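You operate a simulated robot arm through the tools that you are given. There is no shell and no other tool. Be economical: measure what you need, move in short steps, check, and stop when the job is done.

You are at the controls of a simulated two-armed robot. One attempt, no reset.

## Task
Open the dresser drawer.
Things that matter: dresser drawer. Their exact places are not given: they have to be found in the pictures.

It is judged by the outcome, as a careful person would: the job done as asked, and still so three seconds after it is handed in. It fails if anything else is knocked over, pushed out of place, dropped, spilled or broken.

## Robot
Two 7-joint arms with two-finger parallel grippers on one trunk, on a base that drives. Base frame: it is fixed to the floor where the robot stands at the start and does not move with it; the origin is under the middle of the robot, x ahead of it, y to its left, z up. Units: m, rad, N and s.
The left shoulder is at the start at [0.06, 0.143, 0.876], the right one opposite. Places, roughly: dresser drawer [0.7, -0.2, 0.7]. Payload 1.57 kg a hand.
The TCP of each hand is the grasp point between the finger pads, 0.03 m short of the fingertips. In the tool frame z runs along the fingers and y along their closing line. The gripper opens to 0.11 m. The fingers are 0.024 m wide and 0.012 m thick; the gripper's body (0.048 by 0.112 m) begins 0.078 m behind the TCP.
Orientation is that of the tool frame in the base frame, as [roll, pitch, yaw] about the fixed x, y, z axes, in that order (R = Rz(yaw) Ry(pitch) Rx(roll)). With the fingers straight down and closing along the base's y, the tool's x points along the base's -x, its y along +y and its z along -z.

## Interface
- The arms move only by the tool nudge_tool. It takes "left_motion", "right_motion" or both (then of equal length, played together; a hand with none holds still); each is one flat list of numbers, 6 for each row, row after row: the shift along the tool's x, y, z in m, then the turn, a rotation vector about the tool's x, y, z in rad. In form: [dx, dy, dz, rx, ry, rz, dx, dy, dz, rx, ry, rz, ...]. A call has 1 to 8 rows; each row shifts and turns the commanded pose from where the row before left it, along the tool's axes as they then stand. "left_hand" and "right_hand" are, for a hand that has rows, the gripper command, from -1 (fully open) to 1 (shut), values between in proportion, set as the call begins (left out, the last holds). Each row takes 0.2 s and may step no farther than 0.05 m and 0.15 rad from the row before; otherwise, or with a gripper value out of range, the whole call is refused. Where a pose cannot be reached the arm comes as near as it can. A force on the tool above 40 N (or 10 N above the force at the start of the call, whichever is more), or a blocked arm, ends the call early, and 0.2 s more pass. The fingers move at their own pace (about 0.045 m/s each) and stop on an object; they squeeze with about 38 N. The grip force told is the motor's: it shows also when the fingers shut on nothing. Time passes only in rows, and 0.2 s behind the last, so rows that do not move let the fingers close. The reply holds the time, the measured pose of the TCP, the force on the tool along the base axes, the opening and the grip force, in the units named above and with some noise, with the torque about the TCP (base axes, N m) and any sound that the robot's microphone picked up.
- Cameras (640 x 400 px; columns grow to the right, rows downward): "scene" is now at [0.0374, -0.0078, 1.4751]; the picture's right is [-0.12, -0.99, 0.00], its down [-0.84, 0.10, -0.53] and it looks along [0.52, -0.06, -0.85] (base axes); focal length 259 px, centre (320, 200). "left" rides on the left gripper at [0.07, -0.016, -0.141] in its tool frame; the picture's right is [0.23, 0.97, 0.00], its down [-0.86, 0.20, -0.48] and it looks along [-0.47, 0.11, 0.88] (tool axes); focal length 222 px, centre (320, 200). "right" rides on the right gripper at [0.07, 0.016, -0.141] in its tool frame; the picture's right is [-0.23, 0.97, 0.00], its down [-0.86, -0.20, -0.48] and it looks along [-0.47, -0.11, 0.88] (tool axes); focal length 222 px, centre (320, 200).
- camera(camera): a new picture of that camera. The clock stands still meanwhile.
- slide_trunk(by): slides the trunk up (or, below 0, down) by that many m; the arms and the scene camera ride with it, the base frame stays. It gives what a move gives, with no picture.
- roll_base(legs): drives the robot by 1 to 6 legs, each [ahead, left, turn to the left] in m, m and rad, along the robot's own axes; the way and the turn of a leg run together, so that a leg with both is an arc; at most 1.5 m and 3.142 rad a leg. The arms and the cameras ride along, it lands a little off, and it stops where it bumps. It gives what a move gives.
- turn_head(pan, tilt): turns the head with the scene camera to pan (to the left, within 1.501 rad either way) and tilt (down, from -0.506 to 1.204), counted from straight ahead of the robot. It gives what a move gives.
- point_at(camera, pixels): there is no depth. For up to 12 entries [column, row, z] of the newest picture of that camera ("zoom" is the newest enlarged one), the place [x, y] in the base frame at which the ray of that pixel passes the height z, good to about 0.002 m. The clock stands still meanwhile.
- zoom(camera, box): a new picture of the part [left, top, right, bottom] of that camera's present view, enlarged. The clock stands still meanwhile.
- job_done(): hands the job in; it is judged then, once.

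Keep the steps short. Do not move on a guess: measure, check each grasp and each placing, and mend mistakes. In all there are 80 turns and 78 pictures (those below and enlarged ones count). Leave the grippers open and the arms clear of the work at the hand-in unless told otherwise, and finish with a single line.

The tools are called as a command line: name --argument value ..., lists and objects as JSON in quotes. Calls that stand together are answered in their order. nudge_tool: Moves the arms, as the interface text tells. Its arguments: {"type":"object","properties":{"left_motion":{"type":"array"},"left_hand":{"type":"number"},"right_motion":{"type":"array"},"right_hand":{"type":"number"}},"required":[]} The other tools are called the same way: slide_trunk (by) slides the trunk up or down; roll_base (legs) drives the base; turn_head (pan, tilt) turns the head that bears the scene camera; camera (camera) takes a picture; point_at (camera, pixels) gives the place at which the rays of pixels pass given heights; zoom (camera, box) takes an enlarged picture of a part of a camera's view; job_done () hands the job in.

At the start:

```text
time: 0.0
left_position: [0.4502, 0.0976, 0.9495]
left_tool_rot: [3.14, -0.001, -3.141]
left_contact_force: [0.8, 0.2, 0.5]
left_moment: [0.0, 0.02, 0.01]
left_finger_gap: 0.1101
left_grip_force: 0.1
right_position: [0.4758, -0.2668, 0.9159]
right_tool_rot: [-3.14, -0.001, 3.141]
right_contact_force: [-0.1, -0.6, -0.1]
right_moment: [0.01, 0.02, 0.02]
right_finger_gap: 0.1099
right_grip_force: 0.0
trunk travel left (down, up): [-0.475, 0.115]
robot x, y, heading: [0.0008, 0.0024, 0.003]
head pan, tilt: [-0.12, 1.018]
```

scene: 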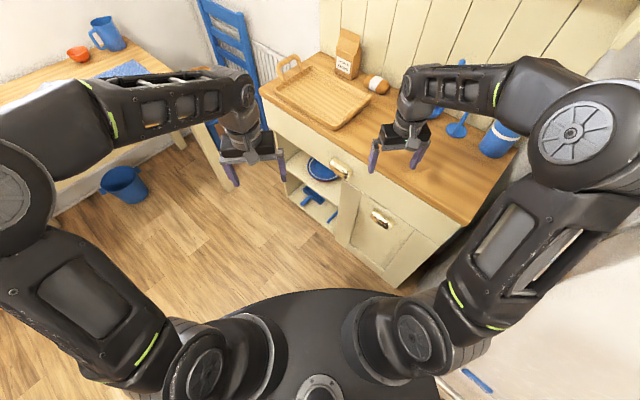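
right: 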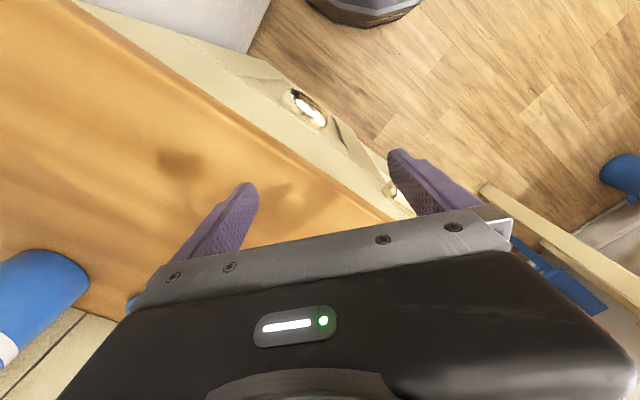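
left: 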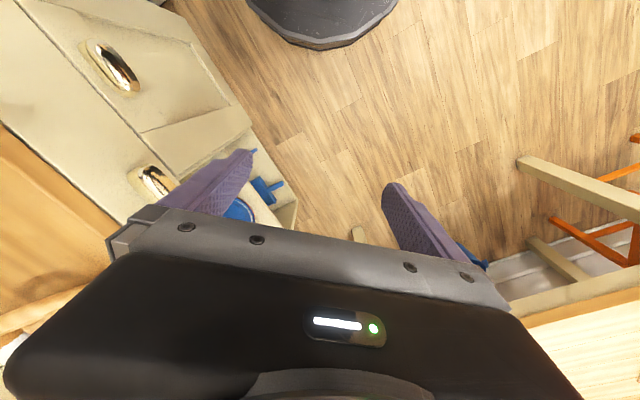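

I see a dresser with two brass handles, near (340,168) and (381,218) in the scene picture. I'll enlarge that area to tell the drawer from the door.

zoom --camera "scene" --box '[250, 100, 490, 300]'

zoom --camera "left" --box '[0, 0, 320, 240]'

```text
2.00 times, centred on (370, 200) of scene
```

zoom: 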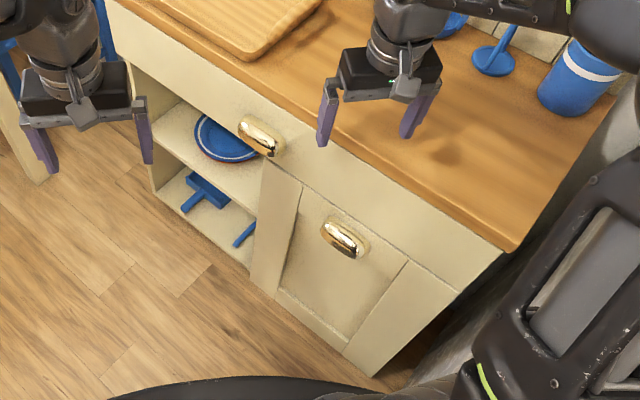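

```text
1.67 times, centred on (160, 120) of left
```

zoom: 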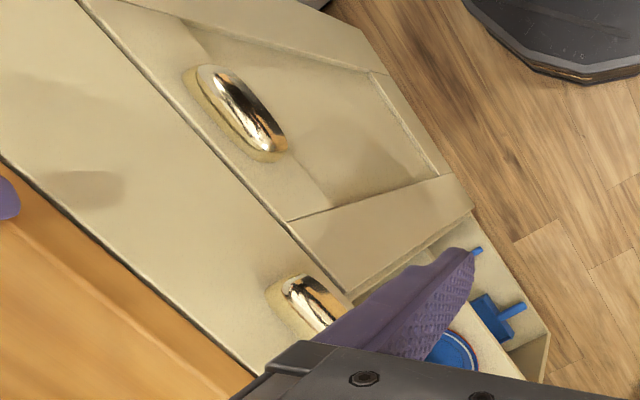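

The drawer is the full-width top panel with the handle at scene (341,167); the lower handle belongs to a door. Now I'll measure the top's front edge and estimate the handle place.

point_at --camera "scene" --pixels '[[262, 96, 0.695], [465, 223, 0.695], [340, 145, 0.695], [341, 168, 0.62], [341, 168, 0.6], [341, 168, 0.58], [381, 219, 0.5], [381, 219, 0.45]]'

point_at --camera "left" --pixels '[[157, 182, 0.62], [157, 182, 0.6], [157, 182, 0.58], [113, 66, 0.5], [113, 66, 0.45], [113, 66, 0.4]]'

```text
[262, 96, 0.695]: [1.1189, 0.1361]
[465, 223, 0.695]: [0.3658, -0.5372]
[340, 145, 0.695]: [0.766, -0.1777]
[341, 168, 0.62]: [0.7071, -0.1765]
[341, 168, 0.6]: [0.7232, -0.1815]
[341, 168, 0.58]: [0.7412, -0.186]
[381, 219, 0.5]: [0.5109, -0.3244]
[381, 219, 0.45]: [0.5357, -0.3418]
```

```text
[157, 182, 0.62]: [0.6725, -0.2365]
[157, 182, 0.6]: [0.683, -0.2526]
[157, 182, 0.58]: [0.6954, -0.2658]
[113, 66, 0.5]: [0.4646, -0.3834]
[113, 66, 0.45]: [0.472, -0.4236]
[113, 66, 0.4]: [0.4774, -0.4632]
```

The drawer face looks toward about (-0.67, 0.75), so I should stand square in front of it. First I'll measure the free floor and obstacles to the left.

point_at --camera "scene" --pixels '[[235, 188, 0.0], [55, 213, 0.0], [60, 180, 0.7], [205, 95, 0.7], [190, 120, 0.7], [125, 200, 0.0], [395, 288, 0.0], [500, 155, 0.7], [490, 130, 0.85], [347, 40, 0.9]]'

turn_head --pan 1.2 --tilt 0.7

camera --camera "scene"

```text
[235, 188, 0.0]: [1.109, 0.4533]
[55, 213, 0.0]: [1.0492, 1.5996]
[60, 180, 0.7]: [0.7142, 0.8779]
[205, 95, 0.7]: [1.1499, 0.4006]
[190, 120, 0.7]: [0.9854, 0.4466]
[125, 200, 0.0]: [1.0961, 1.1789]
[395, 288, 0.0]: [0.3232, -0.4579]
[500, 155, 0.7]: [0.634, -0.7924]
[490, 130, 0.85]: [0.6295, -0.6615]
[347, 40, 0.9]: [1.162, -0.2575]
```

```text
time: 1.5
left_position: [0.4503, 0.0977, 0.9487]
left_tool_rot: [-3.141, 0.0, 3.142]
left_contact_force: [-0.1, 0.8, -0.7]
left_moment: [-0.01, -0.01, -0.01]
left_finger_gap: 0.1102
left_grip_force: 0.2
right_position: [0.4763, -0.2673, 0.9149]
right_tool_rot: [3.141, -0.001, -3.141]
right_contact_force: [0.2, -0.1, -0.5]
right_moment: [0.02, 0.03, -0.04]
right_finger_gap: 0.1103
right_grip_force: 0.1
trunk travel left (down, up): [-0.475, 0.115]
robot x, y, heading: [-0.001, 0.0051, -0.001]
head pan, tilt: [1.201, 0.7]
```

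```text
72 pictures are left
```

scene: 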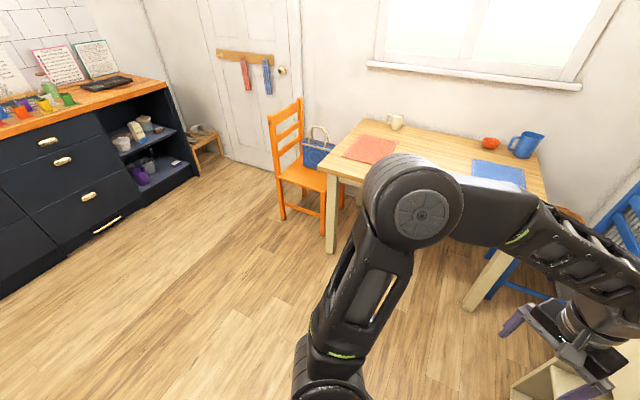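

Plenty of floor to the left; a table stands beyond. I'll measure the table's near corners.

point_at --camera "scene" --pixels '[[320, 170, 0.72], [332, 252, 0.0], [470, 308, 0.0], [545, 190, 0.72], [185, 205, 0.0], [10, 300, 0.0]]'

```text
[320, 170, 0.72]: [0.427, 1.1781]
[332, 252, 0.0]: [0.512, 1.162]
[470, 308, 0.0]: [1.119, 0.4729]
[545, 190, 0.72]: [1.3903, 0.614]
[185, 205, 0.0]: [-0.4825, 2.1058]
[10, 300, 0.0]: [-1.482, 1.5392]
```

Clear. I'll drive to about (0.23, 0.48), turn to face the drawer (heading ≈ -0.84), and look at it.

roll_base --legs '[[0, 0.47, 0], [0.23, 0, 0], [0, 0, -0.84]]'

turn_head --pan 0 --tilt 0.85

camera --camera "scene"

```text
time: 7.8
left_position: [0.6006, 0.2007, 0.9496]
left_tool_rot: [3.141, 0.001, 2.3]
left_contact_force: [-0.4, 0.5, -0.4]
left_moment: [0.01, -0.01, 0.01]
left_finger_gap: 0.1098
left_grip_force: 0.1
right_position: [0.3469, -0.0615, 0.9158]
right_tool_rot: [-3.142, -0.003, 2.301]
right_contact_force: [-0.3, -1.0, -0.1]
right_moment: [0.0, -0.03, -0.01]
right_finger_gap: 0.1099
right_grip_force: 0.0
trunk travel left (down, up): [-0.475, 0.115]
robot x, y, heading: [0.2294, 0.471, -0.839]
head pan, tilt: [1.201, 0.7]
```

```text
time: 9.2
left_position: [0.6017, 0.2016, 0.9485]
left_tool_rot: [3.14, -0.002, 2.3]
left_contact_force: [0.0, 0.0, -0.2]
left_moment: [-0.03, 0.0, -0.02]
left_finger_gap: 0.1101
left_grip_force: 0.0
right_position: [0.3466, -0.0623, 0.9155]
right_tool_rot: [3.141, 0.0, 2.301]
right_contact_force: [-0.1, 0.1, -0.4]
right_moment: [0.02, 0.0, 0.01]
right_finger_gap: 0.11
right_grip_force: 0.1
trunk travel left (down, up): [-0.475, 0.115]
robot x, y, heading: [0.2307, 0.4718, -0.842]
head pan, tilt: [0.0, 0.85]
```

```text
71 pictures are left
```

scene: 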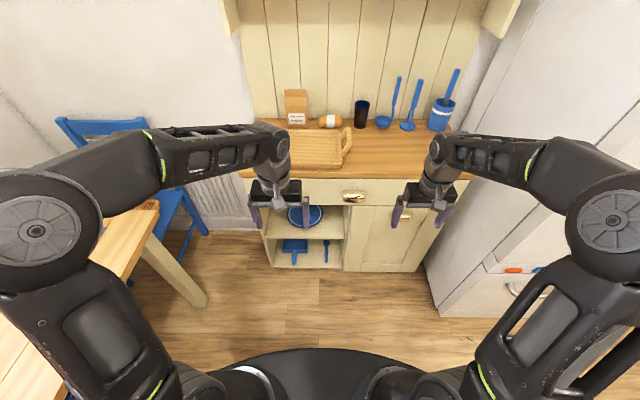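

Now square to the dresser; the drawer handle shows at (354,197). I'll enlarge it and measure the top edge.

zoom --camera "scene" --box '[290, 160, 418, 240]'

point_at --camera "scene" --pixels '[[238, 178, 0.695], [473, 181, 0.695], [354, 180, 0.695], [354, 197, 0.64], [354, 197, 0.62], [354, 197, 0.6]]'

```text
5.00 times, centred on (354, 200) of scene
```

zoom: 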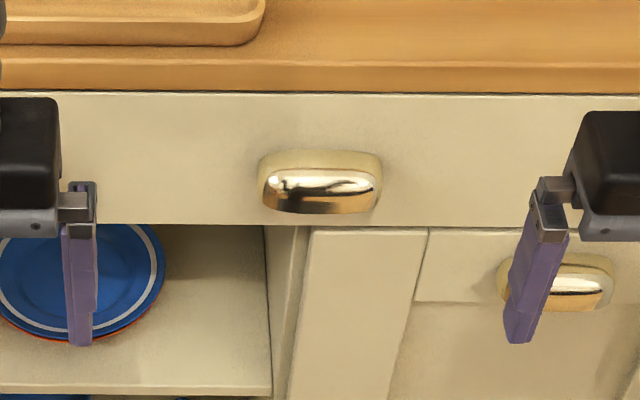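

```text
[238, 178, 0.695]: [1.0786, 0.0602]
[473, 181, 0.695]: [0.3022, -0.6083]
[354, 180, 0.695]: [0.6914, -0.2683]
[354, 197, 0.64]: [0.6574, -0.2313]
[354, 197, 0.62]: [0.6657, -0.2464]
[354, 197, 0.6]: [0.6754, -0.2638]
```

The handle is a cup-like brass pull about 0.10 m wide. I'll move the right hand ahead and start tipping it so the fingers point at the drawer (turn about tool y), well short of the dresser.

nudge_tool --right_motion '[-0.04, 0, 0, 0, 0, 0, -0.04, 0, 0, 0, 0, 0, -0.04, 0.03, 0, 0, 0, 0, 0, 0.03, 0, 0, -0.15, 0, 0, 0.03, 0, 0, -0.15, 0, 0, 0.03, 0, 0, -0.15, 0, 0, 0, 0, 0, -0.15, 0, 0, 0, 0, 0, -0.15, 0]' --right_hand -1

nudge_tool --right_motion '[0, 0, 0, 0, -0.15, 0, 0, 0, 0, 0, -0.15, 0, 0, 0, 0, 0, -0.15, 0, 0, 0, 0, 0, -0.15, 0, 0, 0, 0, 0, -0.15, 0, 0, 0, 0, 0, -0.071, 0]'

camera --camera "right"

```text
time: 11.0
left_position: [0.6032, 0.2016, 0.9483]
left_tool_rot: [-3.14, 0.001, 2.302]
left_contact_force: [-0.1, 0.0, 0.7]
left_moment: [-0.01, 0.03, 0.03]
left_finger_gap: 0.1102
left_grip_force: 0.1
right_position: [0.5165, -0.0677, 0.9154]
right_tool_rot: [-3.14, 0.749, 2.306]
right_contact_force: [1.0, -0.2, 0.0]
right_moment: [-0.04, 0.03, -0.05]
right_finger_gap: 0.11
right_grip_force: 0.1
trunk travel left (down, up): [-0.475, 0.115]
robot x, y, heading: [0.2271, 0.4713, -0.841]
head pan, tilt: [0.0, 0.85]
```

```text
time: 12.4
left_position: [0.601, 0.1989, 0.949]
left_tool_rot: [3.142, 0.0, 2.3]
left_contact_force: [-0.1, -0.1, 0.5]
left_moment: [0.02, -0.01, -0.01]
left_finger_gap: 0.1099
left_grip_force: 0.2
right_position: [0.5152, -0.0711, 0.9148]
right_tool_rot: [-0.773, 1.569, -1.616]
right_contact_force: [0.2, -0.3, -0.2]
right_moment: [0.0, 0.03, -0.03]
right_finger_gap: 0.1098
right_grip_force: 0.0
trunk travel left (down, up): [-0.475, 0.115]
robot x, y, heading: [0.2268, 0.4708, -0.839]
head pan, tilt: [0.0, 0.85]
```

```text
69 pictures are left
```

right: 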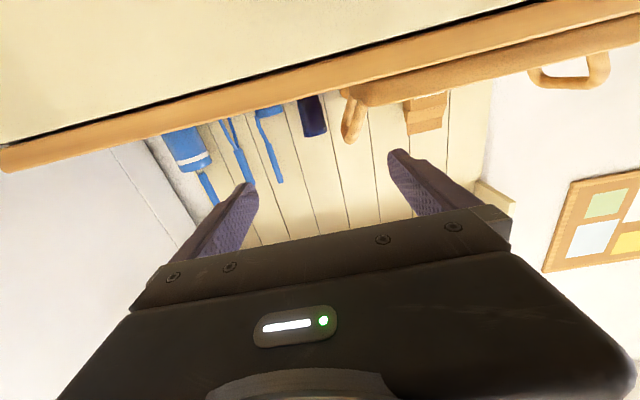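

The hand is level and about in line with the handle. I'll lower it 0.28 m (tool +x is down), still ~0.2 m short of the front, and look.

nudge_tool --right_motion '[0.04, 0, 0, 0, 0, 0, 0.04, 0, 0, 0, 0, 0, 0.04, 0, 0, 0, 0, 0, 0.04, 0, 0, 0, 0, 0, 0.04, 0, 0, 0, 0, 0, 0.04, 0, 0, 0, 0, 0, 0.04, 0, 0, 0, 0, 0]'

camera --camera "right"

camera --camera "scene"

```text
time: 14.0
left_position: [0.6014, 0.2012, 0.9484]
left_tool_rot: [3.141, -0.001, 2.3]
left_contact_force: [0.0, 0.4, -0.2]
left_moment: [-0.02, 0.01, -0.01]
left_finger_gap: 0.1101
left_grip_force: 0.1
right_position: [0.5161, -0.0707, 0.6372]
right_tool_rot: [1.959, 1.569, 1.119]
right_contact_force: [-0.2, 0.3, 0.0]
right_moment: [-0.03, -0.01, 0.02]
right_finger_gap: 0.1098
right_grip_force: 0.1
trunk travel left (down, up): [-0.475, 0.115]
robot x, y, heading: [0.2273, 0.4717, -0.842]
head pan, tilt: [0.0, 0.85]
```

```text
68 pictures are left
```

right: 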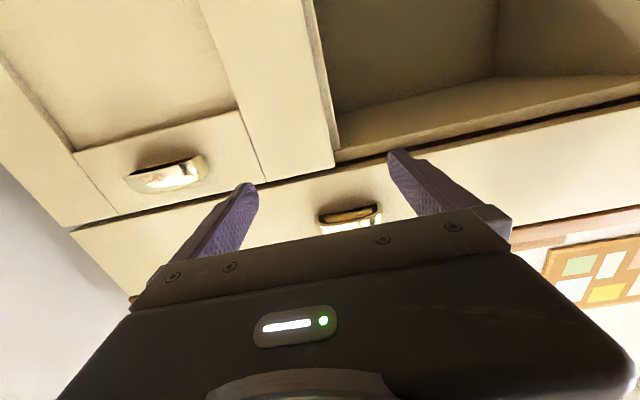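

```text
67 pictures are left
```

scene: 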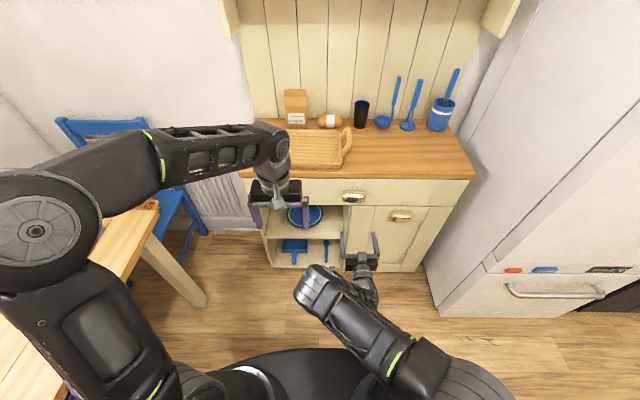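

zoom --camera "right" --box '[240, 150, 420, 260]'

zoom --camera "right" --box '[100, 130, 260, 230]'

point_at --camera "scene" --pixels '[[354, 197, 0.64], [354, 197, 0.62], [354, 197, 0.6], [354, 171, 0.695], [354, 178, 0.66]]'

point_at --camera "right" --pixels '[[349, 212, 0.56], [349, 212, 0.58], [349, 212, 0.6], [349, 212, 0.62], [349, 212, 0.64]]'

```text
3.56 times, centred on (330, 205) of right
```

zoom: 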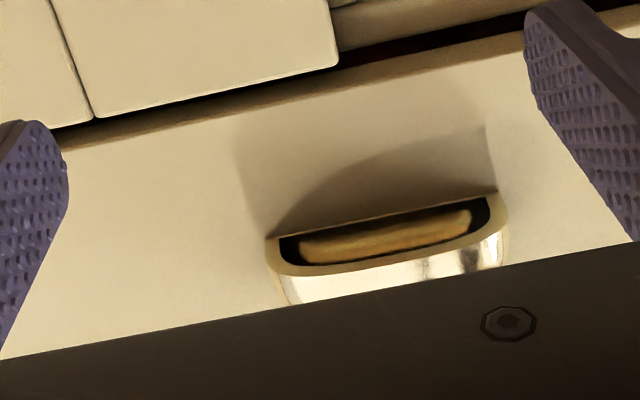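

```text
4.00 times, centred on (180, 180) of right
```

zoom: 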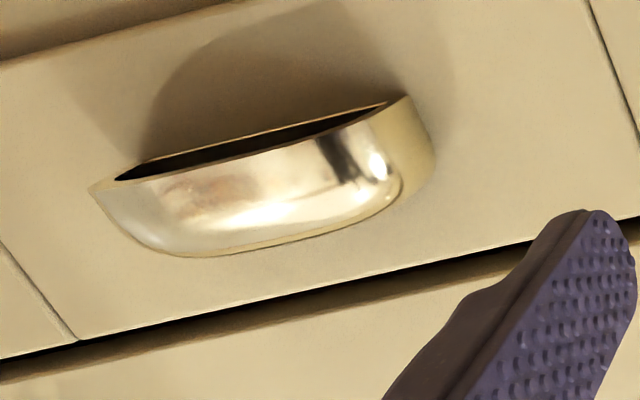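

```text
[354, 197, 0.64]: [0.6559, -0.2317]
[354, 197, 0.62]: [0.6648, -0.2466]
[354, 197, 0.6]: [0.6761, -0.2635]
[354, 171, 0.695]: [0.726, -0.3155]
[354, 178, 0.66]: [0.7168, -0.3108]
```

```text
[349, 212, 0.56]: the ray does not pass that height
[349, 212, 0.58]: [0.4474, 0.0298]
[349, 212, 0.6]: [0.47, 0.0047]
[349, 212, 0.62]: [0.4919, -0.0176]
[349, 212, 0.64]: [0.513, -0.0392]
```

The pull is a cup open at the bottom. The two views suggest it sits higher than I assumed, so I'll triangulate the front lip: scene (354,202), right (350,222).

point_at --camera "scene" --pixels '[[354, 202.4, 0.7], [354, 202.4, 0.74], [341.6, 196, 0.7], [341.6, 196, 0.74], [366.4, 196, 0.7], [366.4, 196, 0.74], [320, 178.3, 0.74], [320, 178.3, 0.8], [420, 178.6, 0.74], [420, 178.6, 0.8]]'

point_at --camera "right" --pixels '[[349.7, 222.4, 0.7], [349.7, 222.4, 0.74], [316, 215, 0.7], [316, 215, 0.74], [380, 205, 0.7], [380, 205, 0.74]]'

```text
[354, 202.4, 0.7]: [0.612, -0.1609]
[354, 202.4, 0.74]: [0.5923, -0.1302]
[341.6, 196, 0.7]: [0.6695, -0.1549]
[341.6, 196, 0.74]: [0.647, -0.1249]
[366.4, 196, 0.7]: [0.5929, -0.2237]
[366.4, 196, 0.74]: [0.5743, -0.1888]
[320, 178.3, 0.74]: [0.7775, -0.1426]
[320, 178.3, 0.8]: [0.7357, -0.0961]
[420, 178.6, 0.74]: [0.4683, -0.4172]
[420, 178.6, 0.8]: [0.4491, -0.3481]
```

```text
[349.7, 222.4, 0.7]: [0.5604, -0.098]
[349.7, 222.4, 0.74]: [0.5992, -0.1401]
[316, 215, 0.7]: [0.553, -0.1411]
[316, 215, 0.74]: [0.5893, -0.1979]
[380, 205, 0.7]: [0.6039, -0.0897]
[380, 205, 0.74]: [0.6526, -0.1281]
```

Both rays meet: lip front at about (0.595, -0.134, 0.734), pull ends about 0.096 m apart, protruding ~0.03 m. The open gripper (0.11) can straddle the ends. I'll raise 0.11 and shift 0.016 left first, then look again.

nudge_tool --right_motion '[-0.04, 0.008, 0, 0, 0, 0, -0.04, 0.008, 0, 0, 0, 0, -0.03, 0, 0, 0, 0, 0, 0, 0, 0, 0, 0, 0]'

camera --camera "right"

zoom --camera "scene" --box '[290, 160, 418, 240]'

```text
time: 15.0
left_position: [0.6013, 0.2, 0.9483]
left_tool_rot: [3.141, 0.0, 2.301]
left_contact_force: [0.3, 0.3, -0.1]
left_moment: [0.01, -0.03, 0.01]
left_finger_gap: 0.1101
left_grip_force: 0.2
right_position: [0.529, -0.0617, 0.7444]
right_tool_rot: [2.997, 1.568, 2.157]
right_contact_force: [0.0, -0.4, -0.5]
right_moment: [-0.03, -0.01, -0.01]
right_finger_gap: 0.11
right_grip_force: 0.1
trunk travel left (down, up): [-0.475, 0.115]
robot x, y, heading: [0.2314, 0.4708, -0.84]
head pan, tilt: [0.0, 0.85]
```

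```text
64 pictures are left
```

right: 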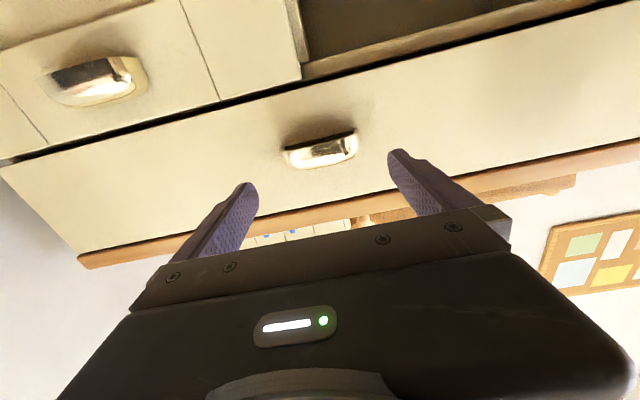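

```text
5.00 times, centred on (354, 200) of scene
```

zoom: 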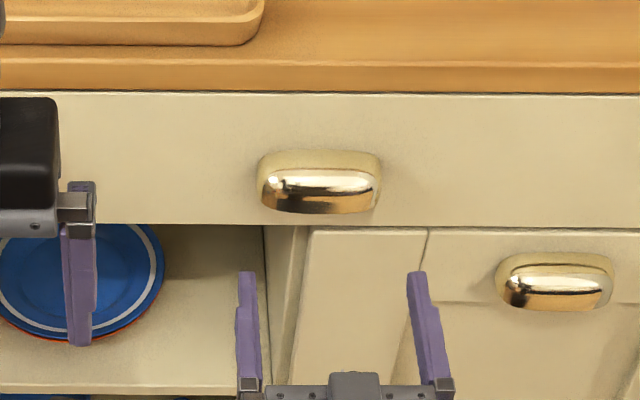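

The fingers now aim at the pull. I'll re-triangulate its ends and lip from the new hand view, enlarged.

zoom --camera "right" --box '[256, 110, 384, 190]'

```text
5.00 times, centred on (320, 150) of right
```

zoom: 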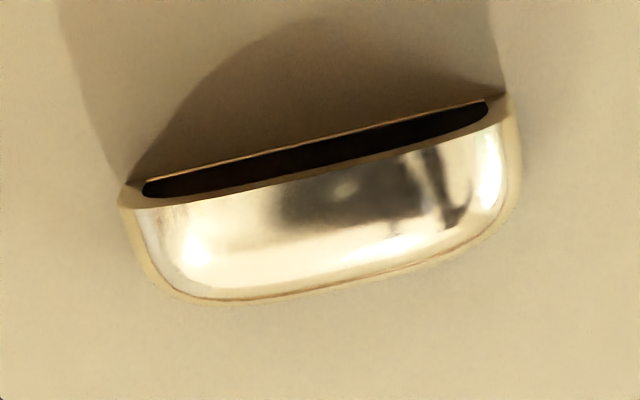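

point_at --camera "zoom" --pixels '[[135, 208, 0.734], [503, 120, 0.734], [320, 186, 0.734], [122, 195, 0.734], [510, 97, 0.734], [330, 285, 0.775], [330, 285, 0.765]]'

point_at --camera "scene" --pixels '[[354, 202.4, 0.734], [354, 202.4, 0.725], [343, 200.5, 0.734], [366, 200.5, 0.734], [354, 190.2, 0.775], [354, 190.2, 0.765]]'

```text
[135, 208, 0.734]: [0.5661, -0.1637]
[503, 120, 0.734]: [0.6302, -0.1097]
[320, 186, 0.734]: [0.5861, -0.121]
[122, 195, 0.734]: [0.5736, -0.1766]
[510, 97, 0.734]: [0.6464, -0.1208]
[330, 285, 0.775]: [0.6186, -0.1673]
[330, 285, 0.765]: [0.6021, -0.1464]
```

```text
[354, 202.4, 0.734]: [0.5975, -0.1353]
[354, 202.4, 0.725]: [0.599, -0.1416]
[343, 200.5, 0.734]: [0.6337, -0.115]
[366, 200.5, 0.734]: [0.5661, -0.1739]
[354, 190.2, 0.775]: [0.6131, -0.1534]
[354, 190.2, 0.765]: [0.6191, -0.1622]
```

Pull centre is 0.119 m ahead, 3 mm left, about 8 mm above the TCP. I'll correct and advance 0.055 m, then check.

nudge_tool --right_motion '[-0.007, 0.003, 0, 0, 0, 0, 0, 0, 0.03, 0, 0, 0, 0, 0, 0.025, 0, 0, 0, 0, 0, 0, 0, 0, 0]'

camera --camera "right"

zoom --camera "scene" --box '[290, 160, 418, 240]'

```text
time: 16.0
left_position: [0.6028, 0.2007, 0.9494]
left_tool_rot: [-3.14, 0.0, 2.3]
left_contact_force: [-0.2, -0.2, 0.1]
left_moment: [-0.03, 0.0, 0.03]
left_finger_gap: 0.11
left_grip_force: 0.0
right_position: [0.5676, -0.0992, 0.7521]
right_tool_rot: [-2.766, 1.57, 2.675]
right_contact_force: [-0.7, -0.3, -0.5]
right_moment: [0.0, 0.0, -0.03]
right_finger_gap: 0.1099
right_grip_force: 0.0
trunk travel left (down, up): [-0.475, 0.115]
robot x, y, heading: [0.2299, 0.4697, -0.845]
head pan, tilt: [0.0, 0.85]
```

```text
61 pictures are left
```

right: 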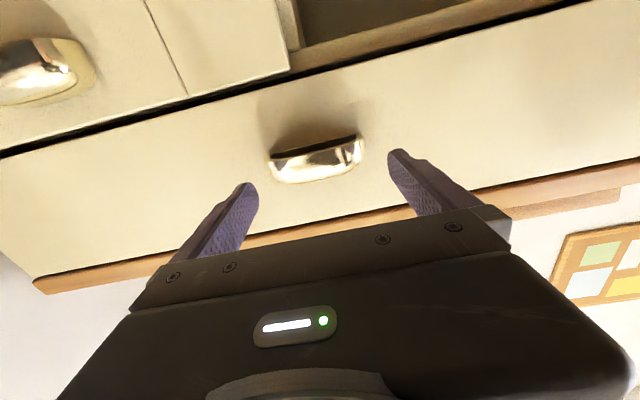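

```text
5.00 times, centred on (354, 200) of scene
```

zoom: 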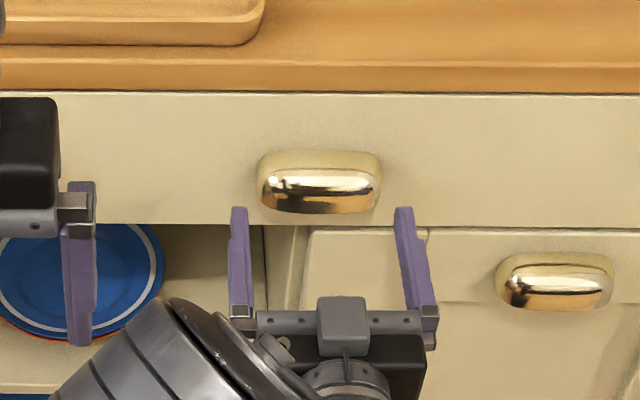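

Well centred: inner finger sides at 248/393 around the pull at 257–381. I'll advance 0.03 m in small steps and watch the force.

nudge_tool --right_motion '[0, 0, 0.015, 0, 0, 0, 0, 0, 0.009, 0, 0, 0, 0, 0, 0.006, 0, 0, 0]'

camera --camera "right"

zoom --camera "scene" --box '[290, 160, 418, 240]'

```text
time: 16.8
left_position: [0.6007, 0.2011, 0.9483]
left_tool_rot: [-3.142, 0.0, 2.3]
left_contact_force: [0.5, 1.3, 0.3]
left_moment: [-0.02, 0.02, -0.02]
left_finger_gap: 0.11
left_grip_force: 0.1
right_position: [0.5876, -0.1223, 0.7522]
right_tool_rot: [-2.909, 1.569, 2.533]
right_contact_force: [1.1, 0.4, 0.2]
right_moment: [0.02, 0.0, 0.0]
right_finger_gap: 0.1101
right_grip_force: 0.1
trunk travel left (down, up): [-0.475, 0.115]
robot x, y, heading: [0.2287, 0.4723, -0.844]
head pan, tilt: [0.0, 0.85]
```

```text
59 pictures are left
```

right: 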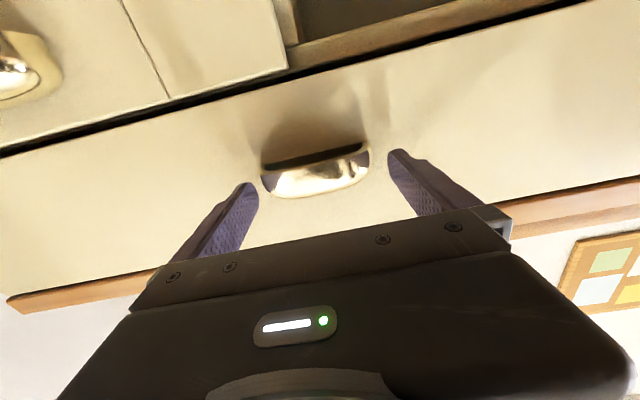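

```text
5.00 times, centred on (354, 200) of scene
```

zoom: 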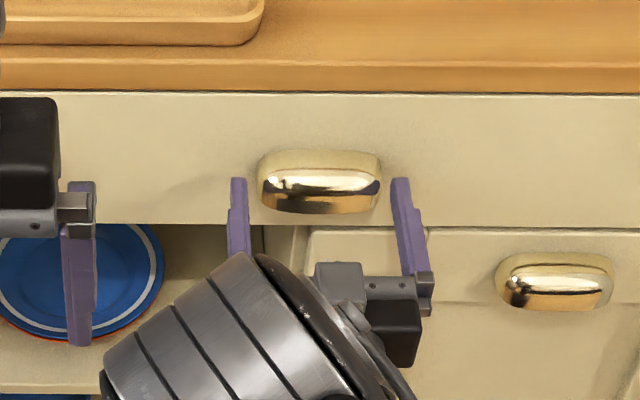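

Straddling, no contact yet. I'll go on up to 0.015 m in 5 mm steps toward the drawer face.

nudge_tool --right_motion '[0, 0, 0.005, 0, 0, 0, 0, 0, 0.005, 0, 0, 0, 0, 0, 0.004, 0, 0, 0]'

zoom --camera "scene" --box '[290, 160, 418, 240]'

zoom --camera "right" --box '[220, 110, 412, 230]'

```text
time: 17.6
left_position: [0.6008, 0.2013, 0.95]
left_tool_rot: [-3.141, 0.001, 2.301]
left_contact_force: [0.2, 0.0, -0.2]
left_moment: [0.02, -0.03, -0.02]
left_finger_gap: 0.11
left_grip_force: 0.1
right_position: [0.5961, -0.132, 0.7513]
right_tool_rot: [3.043, 1.569, 2.203]
right_contact_force: [0.7, 0.3, 0.4]
right_moment: [-0.02, -0.05, 0.01]
right_finger_gap: 0.11
right_grip_force: 0.1
trunk travel left (down, up): [-0.475, 0.115]
robot x, y, heading: [0.2242, 0.4718, -0.841]
head pan, tilt: [0.0, 0.85]
```

```text
5.00 times, centred on (354, 200) of scene
```

zoom: 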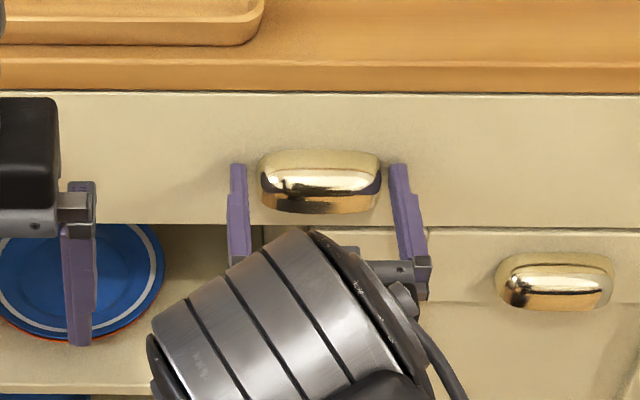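

```text
3.33 times, centred on (316, 170) of right
```

zoom: 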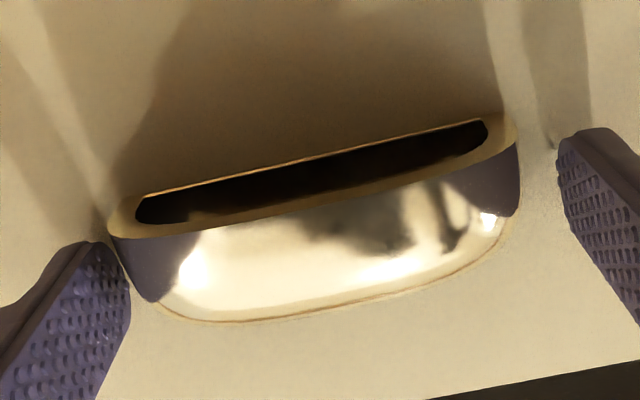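

Tips are a few mm from the face (their shadows converge there) and centred. Close the gripper on the pull's ends.

nudge_tool --right_motion '[0, 0, 0.003, 0, 0, 0, 0, 0, 0, 0, 0, 0, 0, 0, 0, 0, 0, 0, 0, 0, 0, 0, 0, 0, 0, 0, 0, 0, 0, 0]' --right_hand 1

zoom --camera "right" --box '[220, 110, 412, 230]'

```text
time: 18.8
left_position: [0.6, 0.1994, 0.9487]
left_tool_rot: [-3.141, 0.001, 2.3]
left_contact_force: [-0.2, -0.7, 0.5]
left_moment: [0.0, 0.03, -0.02]
left_finger_gap: 0.11
left_grip_force: 0.1
right_position: [0.5955, -0.1349, 0.7521]
right_tool_rot: [3.136, 1.57, 2.291]
right_contact_force: [-11.0, -3.7, -0.4]
right_moment: [-0.29, 0.26, -2.21]
right_finger_gap: 0.0939
right_grip_force: 45.1
trunk travel left (down, up): [-0.475, 0.115]
robot x, y, heading: [0.2302, 0.4726, -0.845]
head pan, tilt: [0.0, 0.85]
```

```text
3.33 times, centred on (316, 170) of right
```

zoom: 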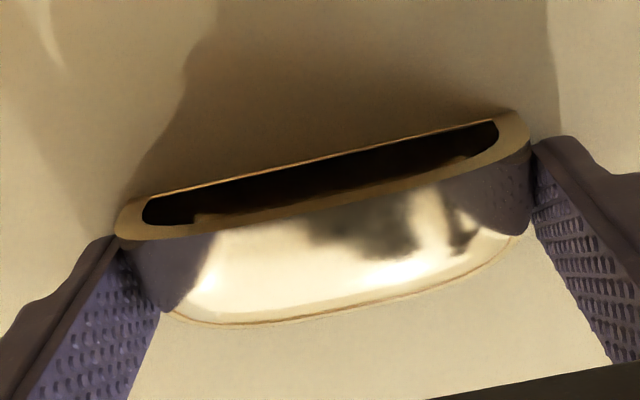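

Gripped: opening 0.094, force 45 N. There's an ~11 N sideways push to the right, so I ease 3 mm right while pulling back 0.03 m gently.

nudge_tool --right_motion '[0, -0.003, -0.003, 0, 0, 0, 0, 0, -0.007, 0, 0, 0, 0, 0, -0.01, 0, 0, 0, 0, 0, -0.01, 0, 0, 0]'

camera --camera "scene"

zoom --camera "right" --box '[220, 110, 412, 230]'

```text
time: 19.8
left_position: [0.6018, 0.2017, 0.9493]
left_tool_rot: [3.141, 0.0, 2.3]
left_contact_force: [1.0, -0.3, 0.8]
left_moment: [0.0, -0.02, 0.02]
left_finger_gap: 0.1101
left_grip_force: 0.0
right_position: [0.5768, -0.1142, 0.7528]
right_tool_rot: [0.902, 1.568, 0.064]
right_contact_force: [-3.9, -4.4, 6.2]
right_moment: [0.99, 0.22, -1.2]
right_finger_gap: 0.094
right_grip_force: 45.8
trunk travel left (down, up): [-0.475, 0.115]
robot x, y, heading: [0.229, 0.4726, -0.841]
head pan, tilt: [0.0, 0.85]
```

```text
54 pictures are left
```

scene: 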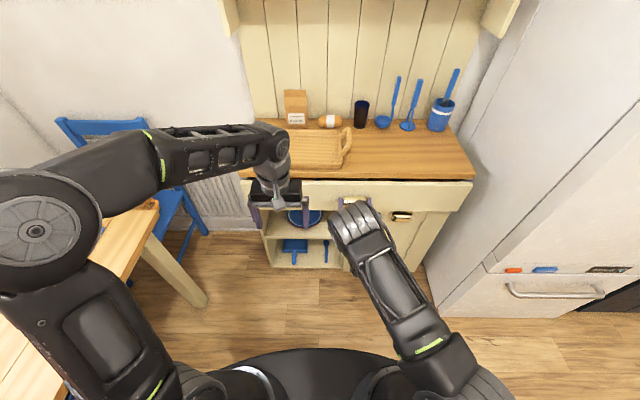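

```text
3.33 times, centred on (316, 170) of right
```

zoom: 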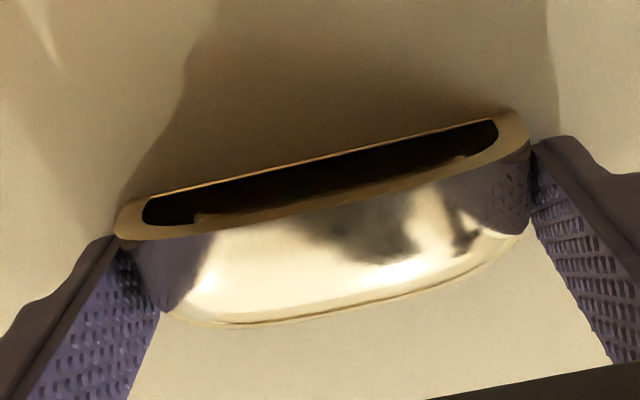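

The grip holds and the drawer front moved with it about 0.028 m with little force. Pulling on 0.12 m.

nudge_tool --right_motion '[0, 0, -0.015, 0, 0, 0, 0, 0, -0.015, 0, 0, 0, 0, 0, -0.015, 0, 0, 0, 0, 0, -0.015, 0, 0, 0, 0, 0, -0.015, 0, 0, 0, 0, 0, -0.015, 0, 0, 0, 0, 0, -0.015, 0, 0, 0, 0, 0, -0.015, 0, 0, 0]'

camera --camera "scene"

```text
time: 21.6
left_position: [0.6015, 0.1998, 0.9486]
left_tool_rot: [3.14, 0.0, 2.301]
left_contact_force: [-0.5, -0.1, -0.5]
left_moment: [0.02, -0.05, 0.0]
left_finger_gap: 0.1102
left_grip_force: 0.0
right_position: [0.4972, -0.0224, 0.7535]
right_tool_rot: [0.237, 1.571, -0.603]
right_contact_force: [3.6, 7.0, 7.2]
right_moment: [0.82, 0.62, -1.51]
right_finger_gap: 0.0942
right_grip_force: 44.6
trunk travel left (down, up): [-0.475, 0.115]
robot x, y, heading: [0.2252, 0.4713, -0.839]
head pan, tilt: [0.0, 0.85]
```

```text
52 pictures are left
```

scene: 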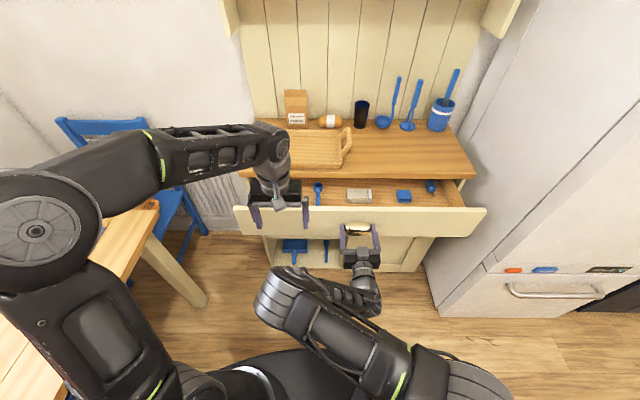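

The drawer is open about 0.15 m with things visible inside. I'll pull about 0.09 m more, gently, watching for the end stop.

nudge_tool --right_motion '[0, 0, -0.015, 0, 0, 0, 0, 0, -0.015, 0, 0, 0, 0, 0, -0.015, 0, 0, 0, 0, 0, -0.015, 0, 0, 0, 0, 0, -0.015, 0, 0, 0, 0, 0, -0.015, 0, 0, 0]'

camera --camera "scene"

```text
time: 22.8
left_position: [0.6035, 0.2023, 0.9483]
left_tool_rot: [3.141, 0.0, 2.304]
left_contact_force: [1.0, 0.7, 0.2]
left_moment: [-0.02, 0.0, -0.01]
left_finger_gap: 0.1098
left_grip_force: 0.1
right_position: [0.4567, 0.0223, 0.7531]
right_tool_rot: [0.789, 1.566, -0.049]
right_contact_force: [6.9, 2.7, -10.6]
right_moment: [-1.19, 0.16, -0.5]
right_finger_gap: 0.0942
right_grip_force: 45.1
trunk travel left (down, up): [-0.475, 0.115]
robot x, y, heading: [0.2274, 0.4703, -0.841]
head pan, tilt: [0.0, 0.85]
stopped in row 6 (right hand): the force on the tool passed its limit (the readings are from after the stop); the commanded pose is now the measured one
```

```text
51 pictures are left
```

scene: 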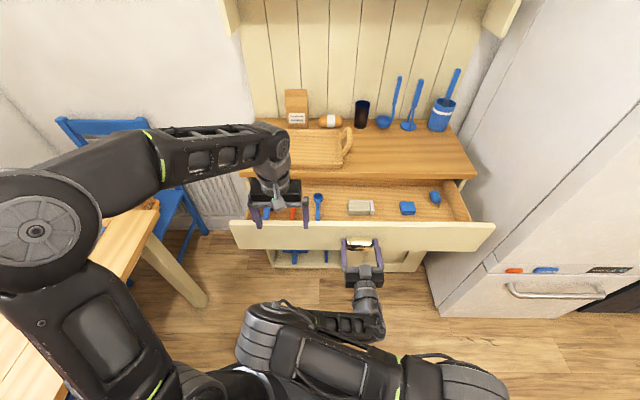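

The drawer reached its end stop, about 0.21 m out. I'll open the gripper now, holding still.

nudge_tool --right_motion '[0, 0, 0, 0, 0, 0, 0, 0, 0, 0, 0, 0, 0, 0, 0, 0, 0, 0]' --right_hand -1

zoom --camera "right" --box '[220, 110, 412, 230]'

```text
time: 23.6
left_position: [0.6017, 0.2008, 0.9497]
left_tool_rot: [3.141, -0.001, 2.304]
left_contact_force: [-0.5, -0.2, 0.1]
left_moment: [0.03, 0.03, 0.0]
left_finger_gap: 0.1099
left_grip_force: 0.1
right_position: [0.4563, 0.0227, 0.7546]
right_tool_rot: [0.651, 1.562, -0.188]
right_contact_force: [0.6, -0.8, -0.2]
right_moment: [0.02, -0.02, 0.01]
right_finger_gap: 0.11
right_grip_force: 0.0
trunk travel left (down, up): [-0.475, 0.115]
robot x, y, heading: [0.2287, 0.4742, -0.846]
head pan, tilt: [0.0, 0.85]
```

```text
3.33 times, centred on (316, 170) of right
```

zoom: 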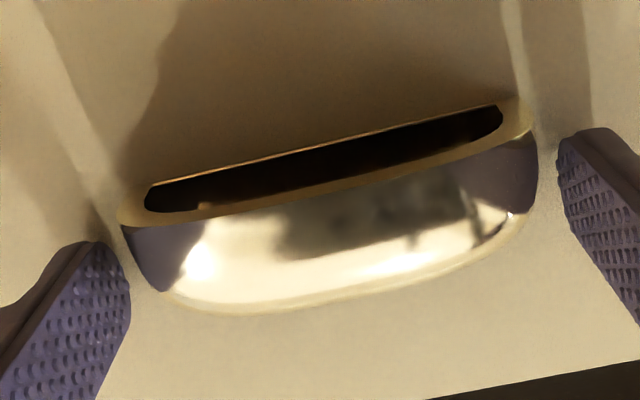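

Released with no forces and free on both sides. I'll back the base straight away 0.2 m, which takes the hand clear, then check.

roll_base --legs '[[-0.2, 0, 0]]'

camera --camera "scene"

```text
time: 25.2
left_position: [0.4703, 0.3478, 0.9502]
left_tool_rot: [-3.141, 0.002, 2.302]
left_contact_force: [-0.4, -0.2, -0.2]
left_moment: [-0.04, 0.01, -0.01]
left_finger_gap: 0.11
left_grip_force: 0.0
right_position: [0.3225, 0.1691, 0.7553]
right_tool_rot: [0.491, 1.559, -0.35]
right_contact_force: [0.5, 0.7, -0.5]
right_moment: [-0.02, 0.04, 0.0]
right_finger_gap: 0.1102
right_grip_force: 0.0
trunk travel left (down, up): [-0.475, 0.115]
robot x, y, heading: [0.099, 0.6168, -0.839]
head pan, tilt: [0.0, 0.85]
```

```text
49 pictures are left
```

scene: 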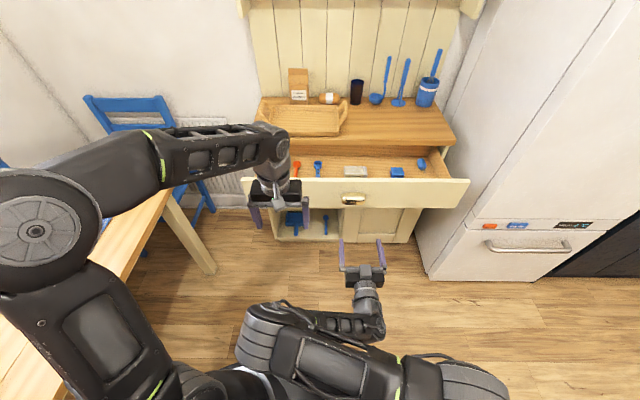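

The drawer stays open, everything on the dresser still stands, and both hands are open and clear. Handing in.

job_done

```text
The job is handed in.
```

The dresser drawer is open about 0.21 m, to its end stop, with nothing else disturbed and both grippers open and clear.
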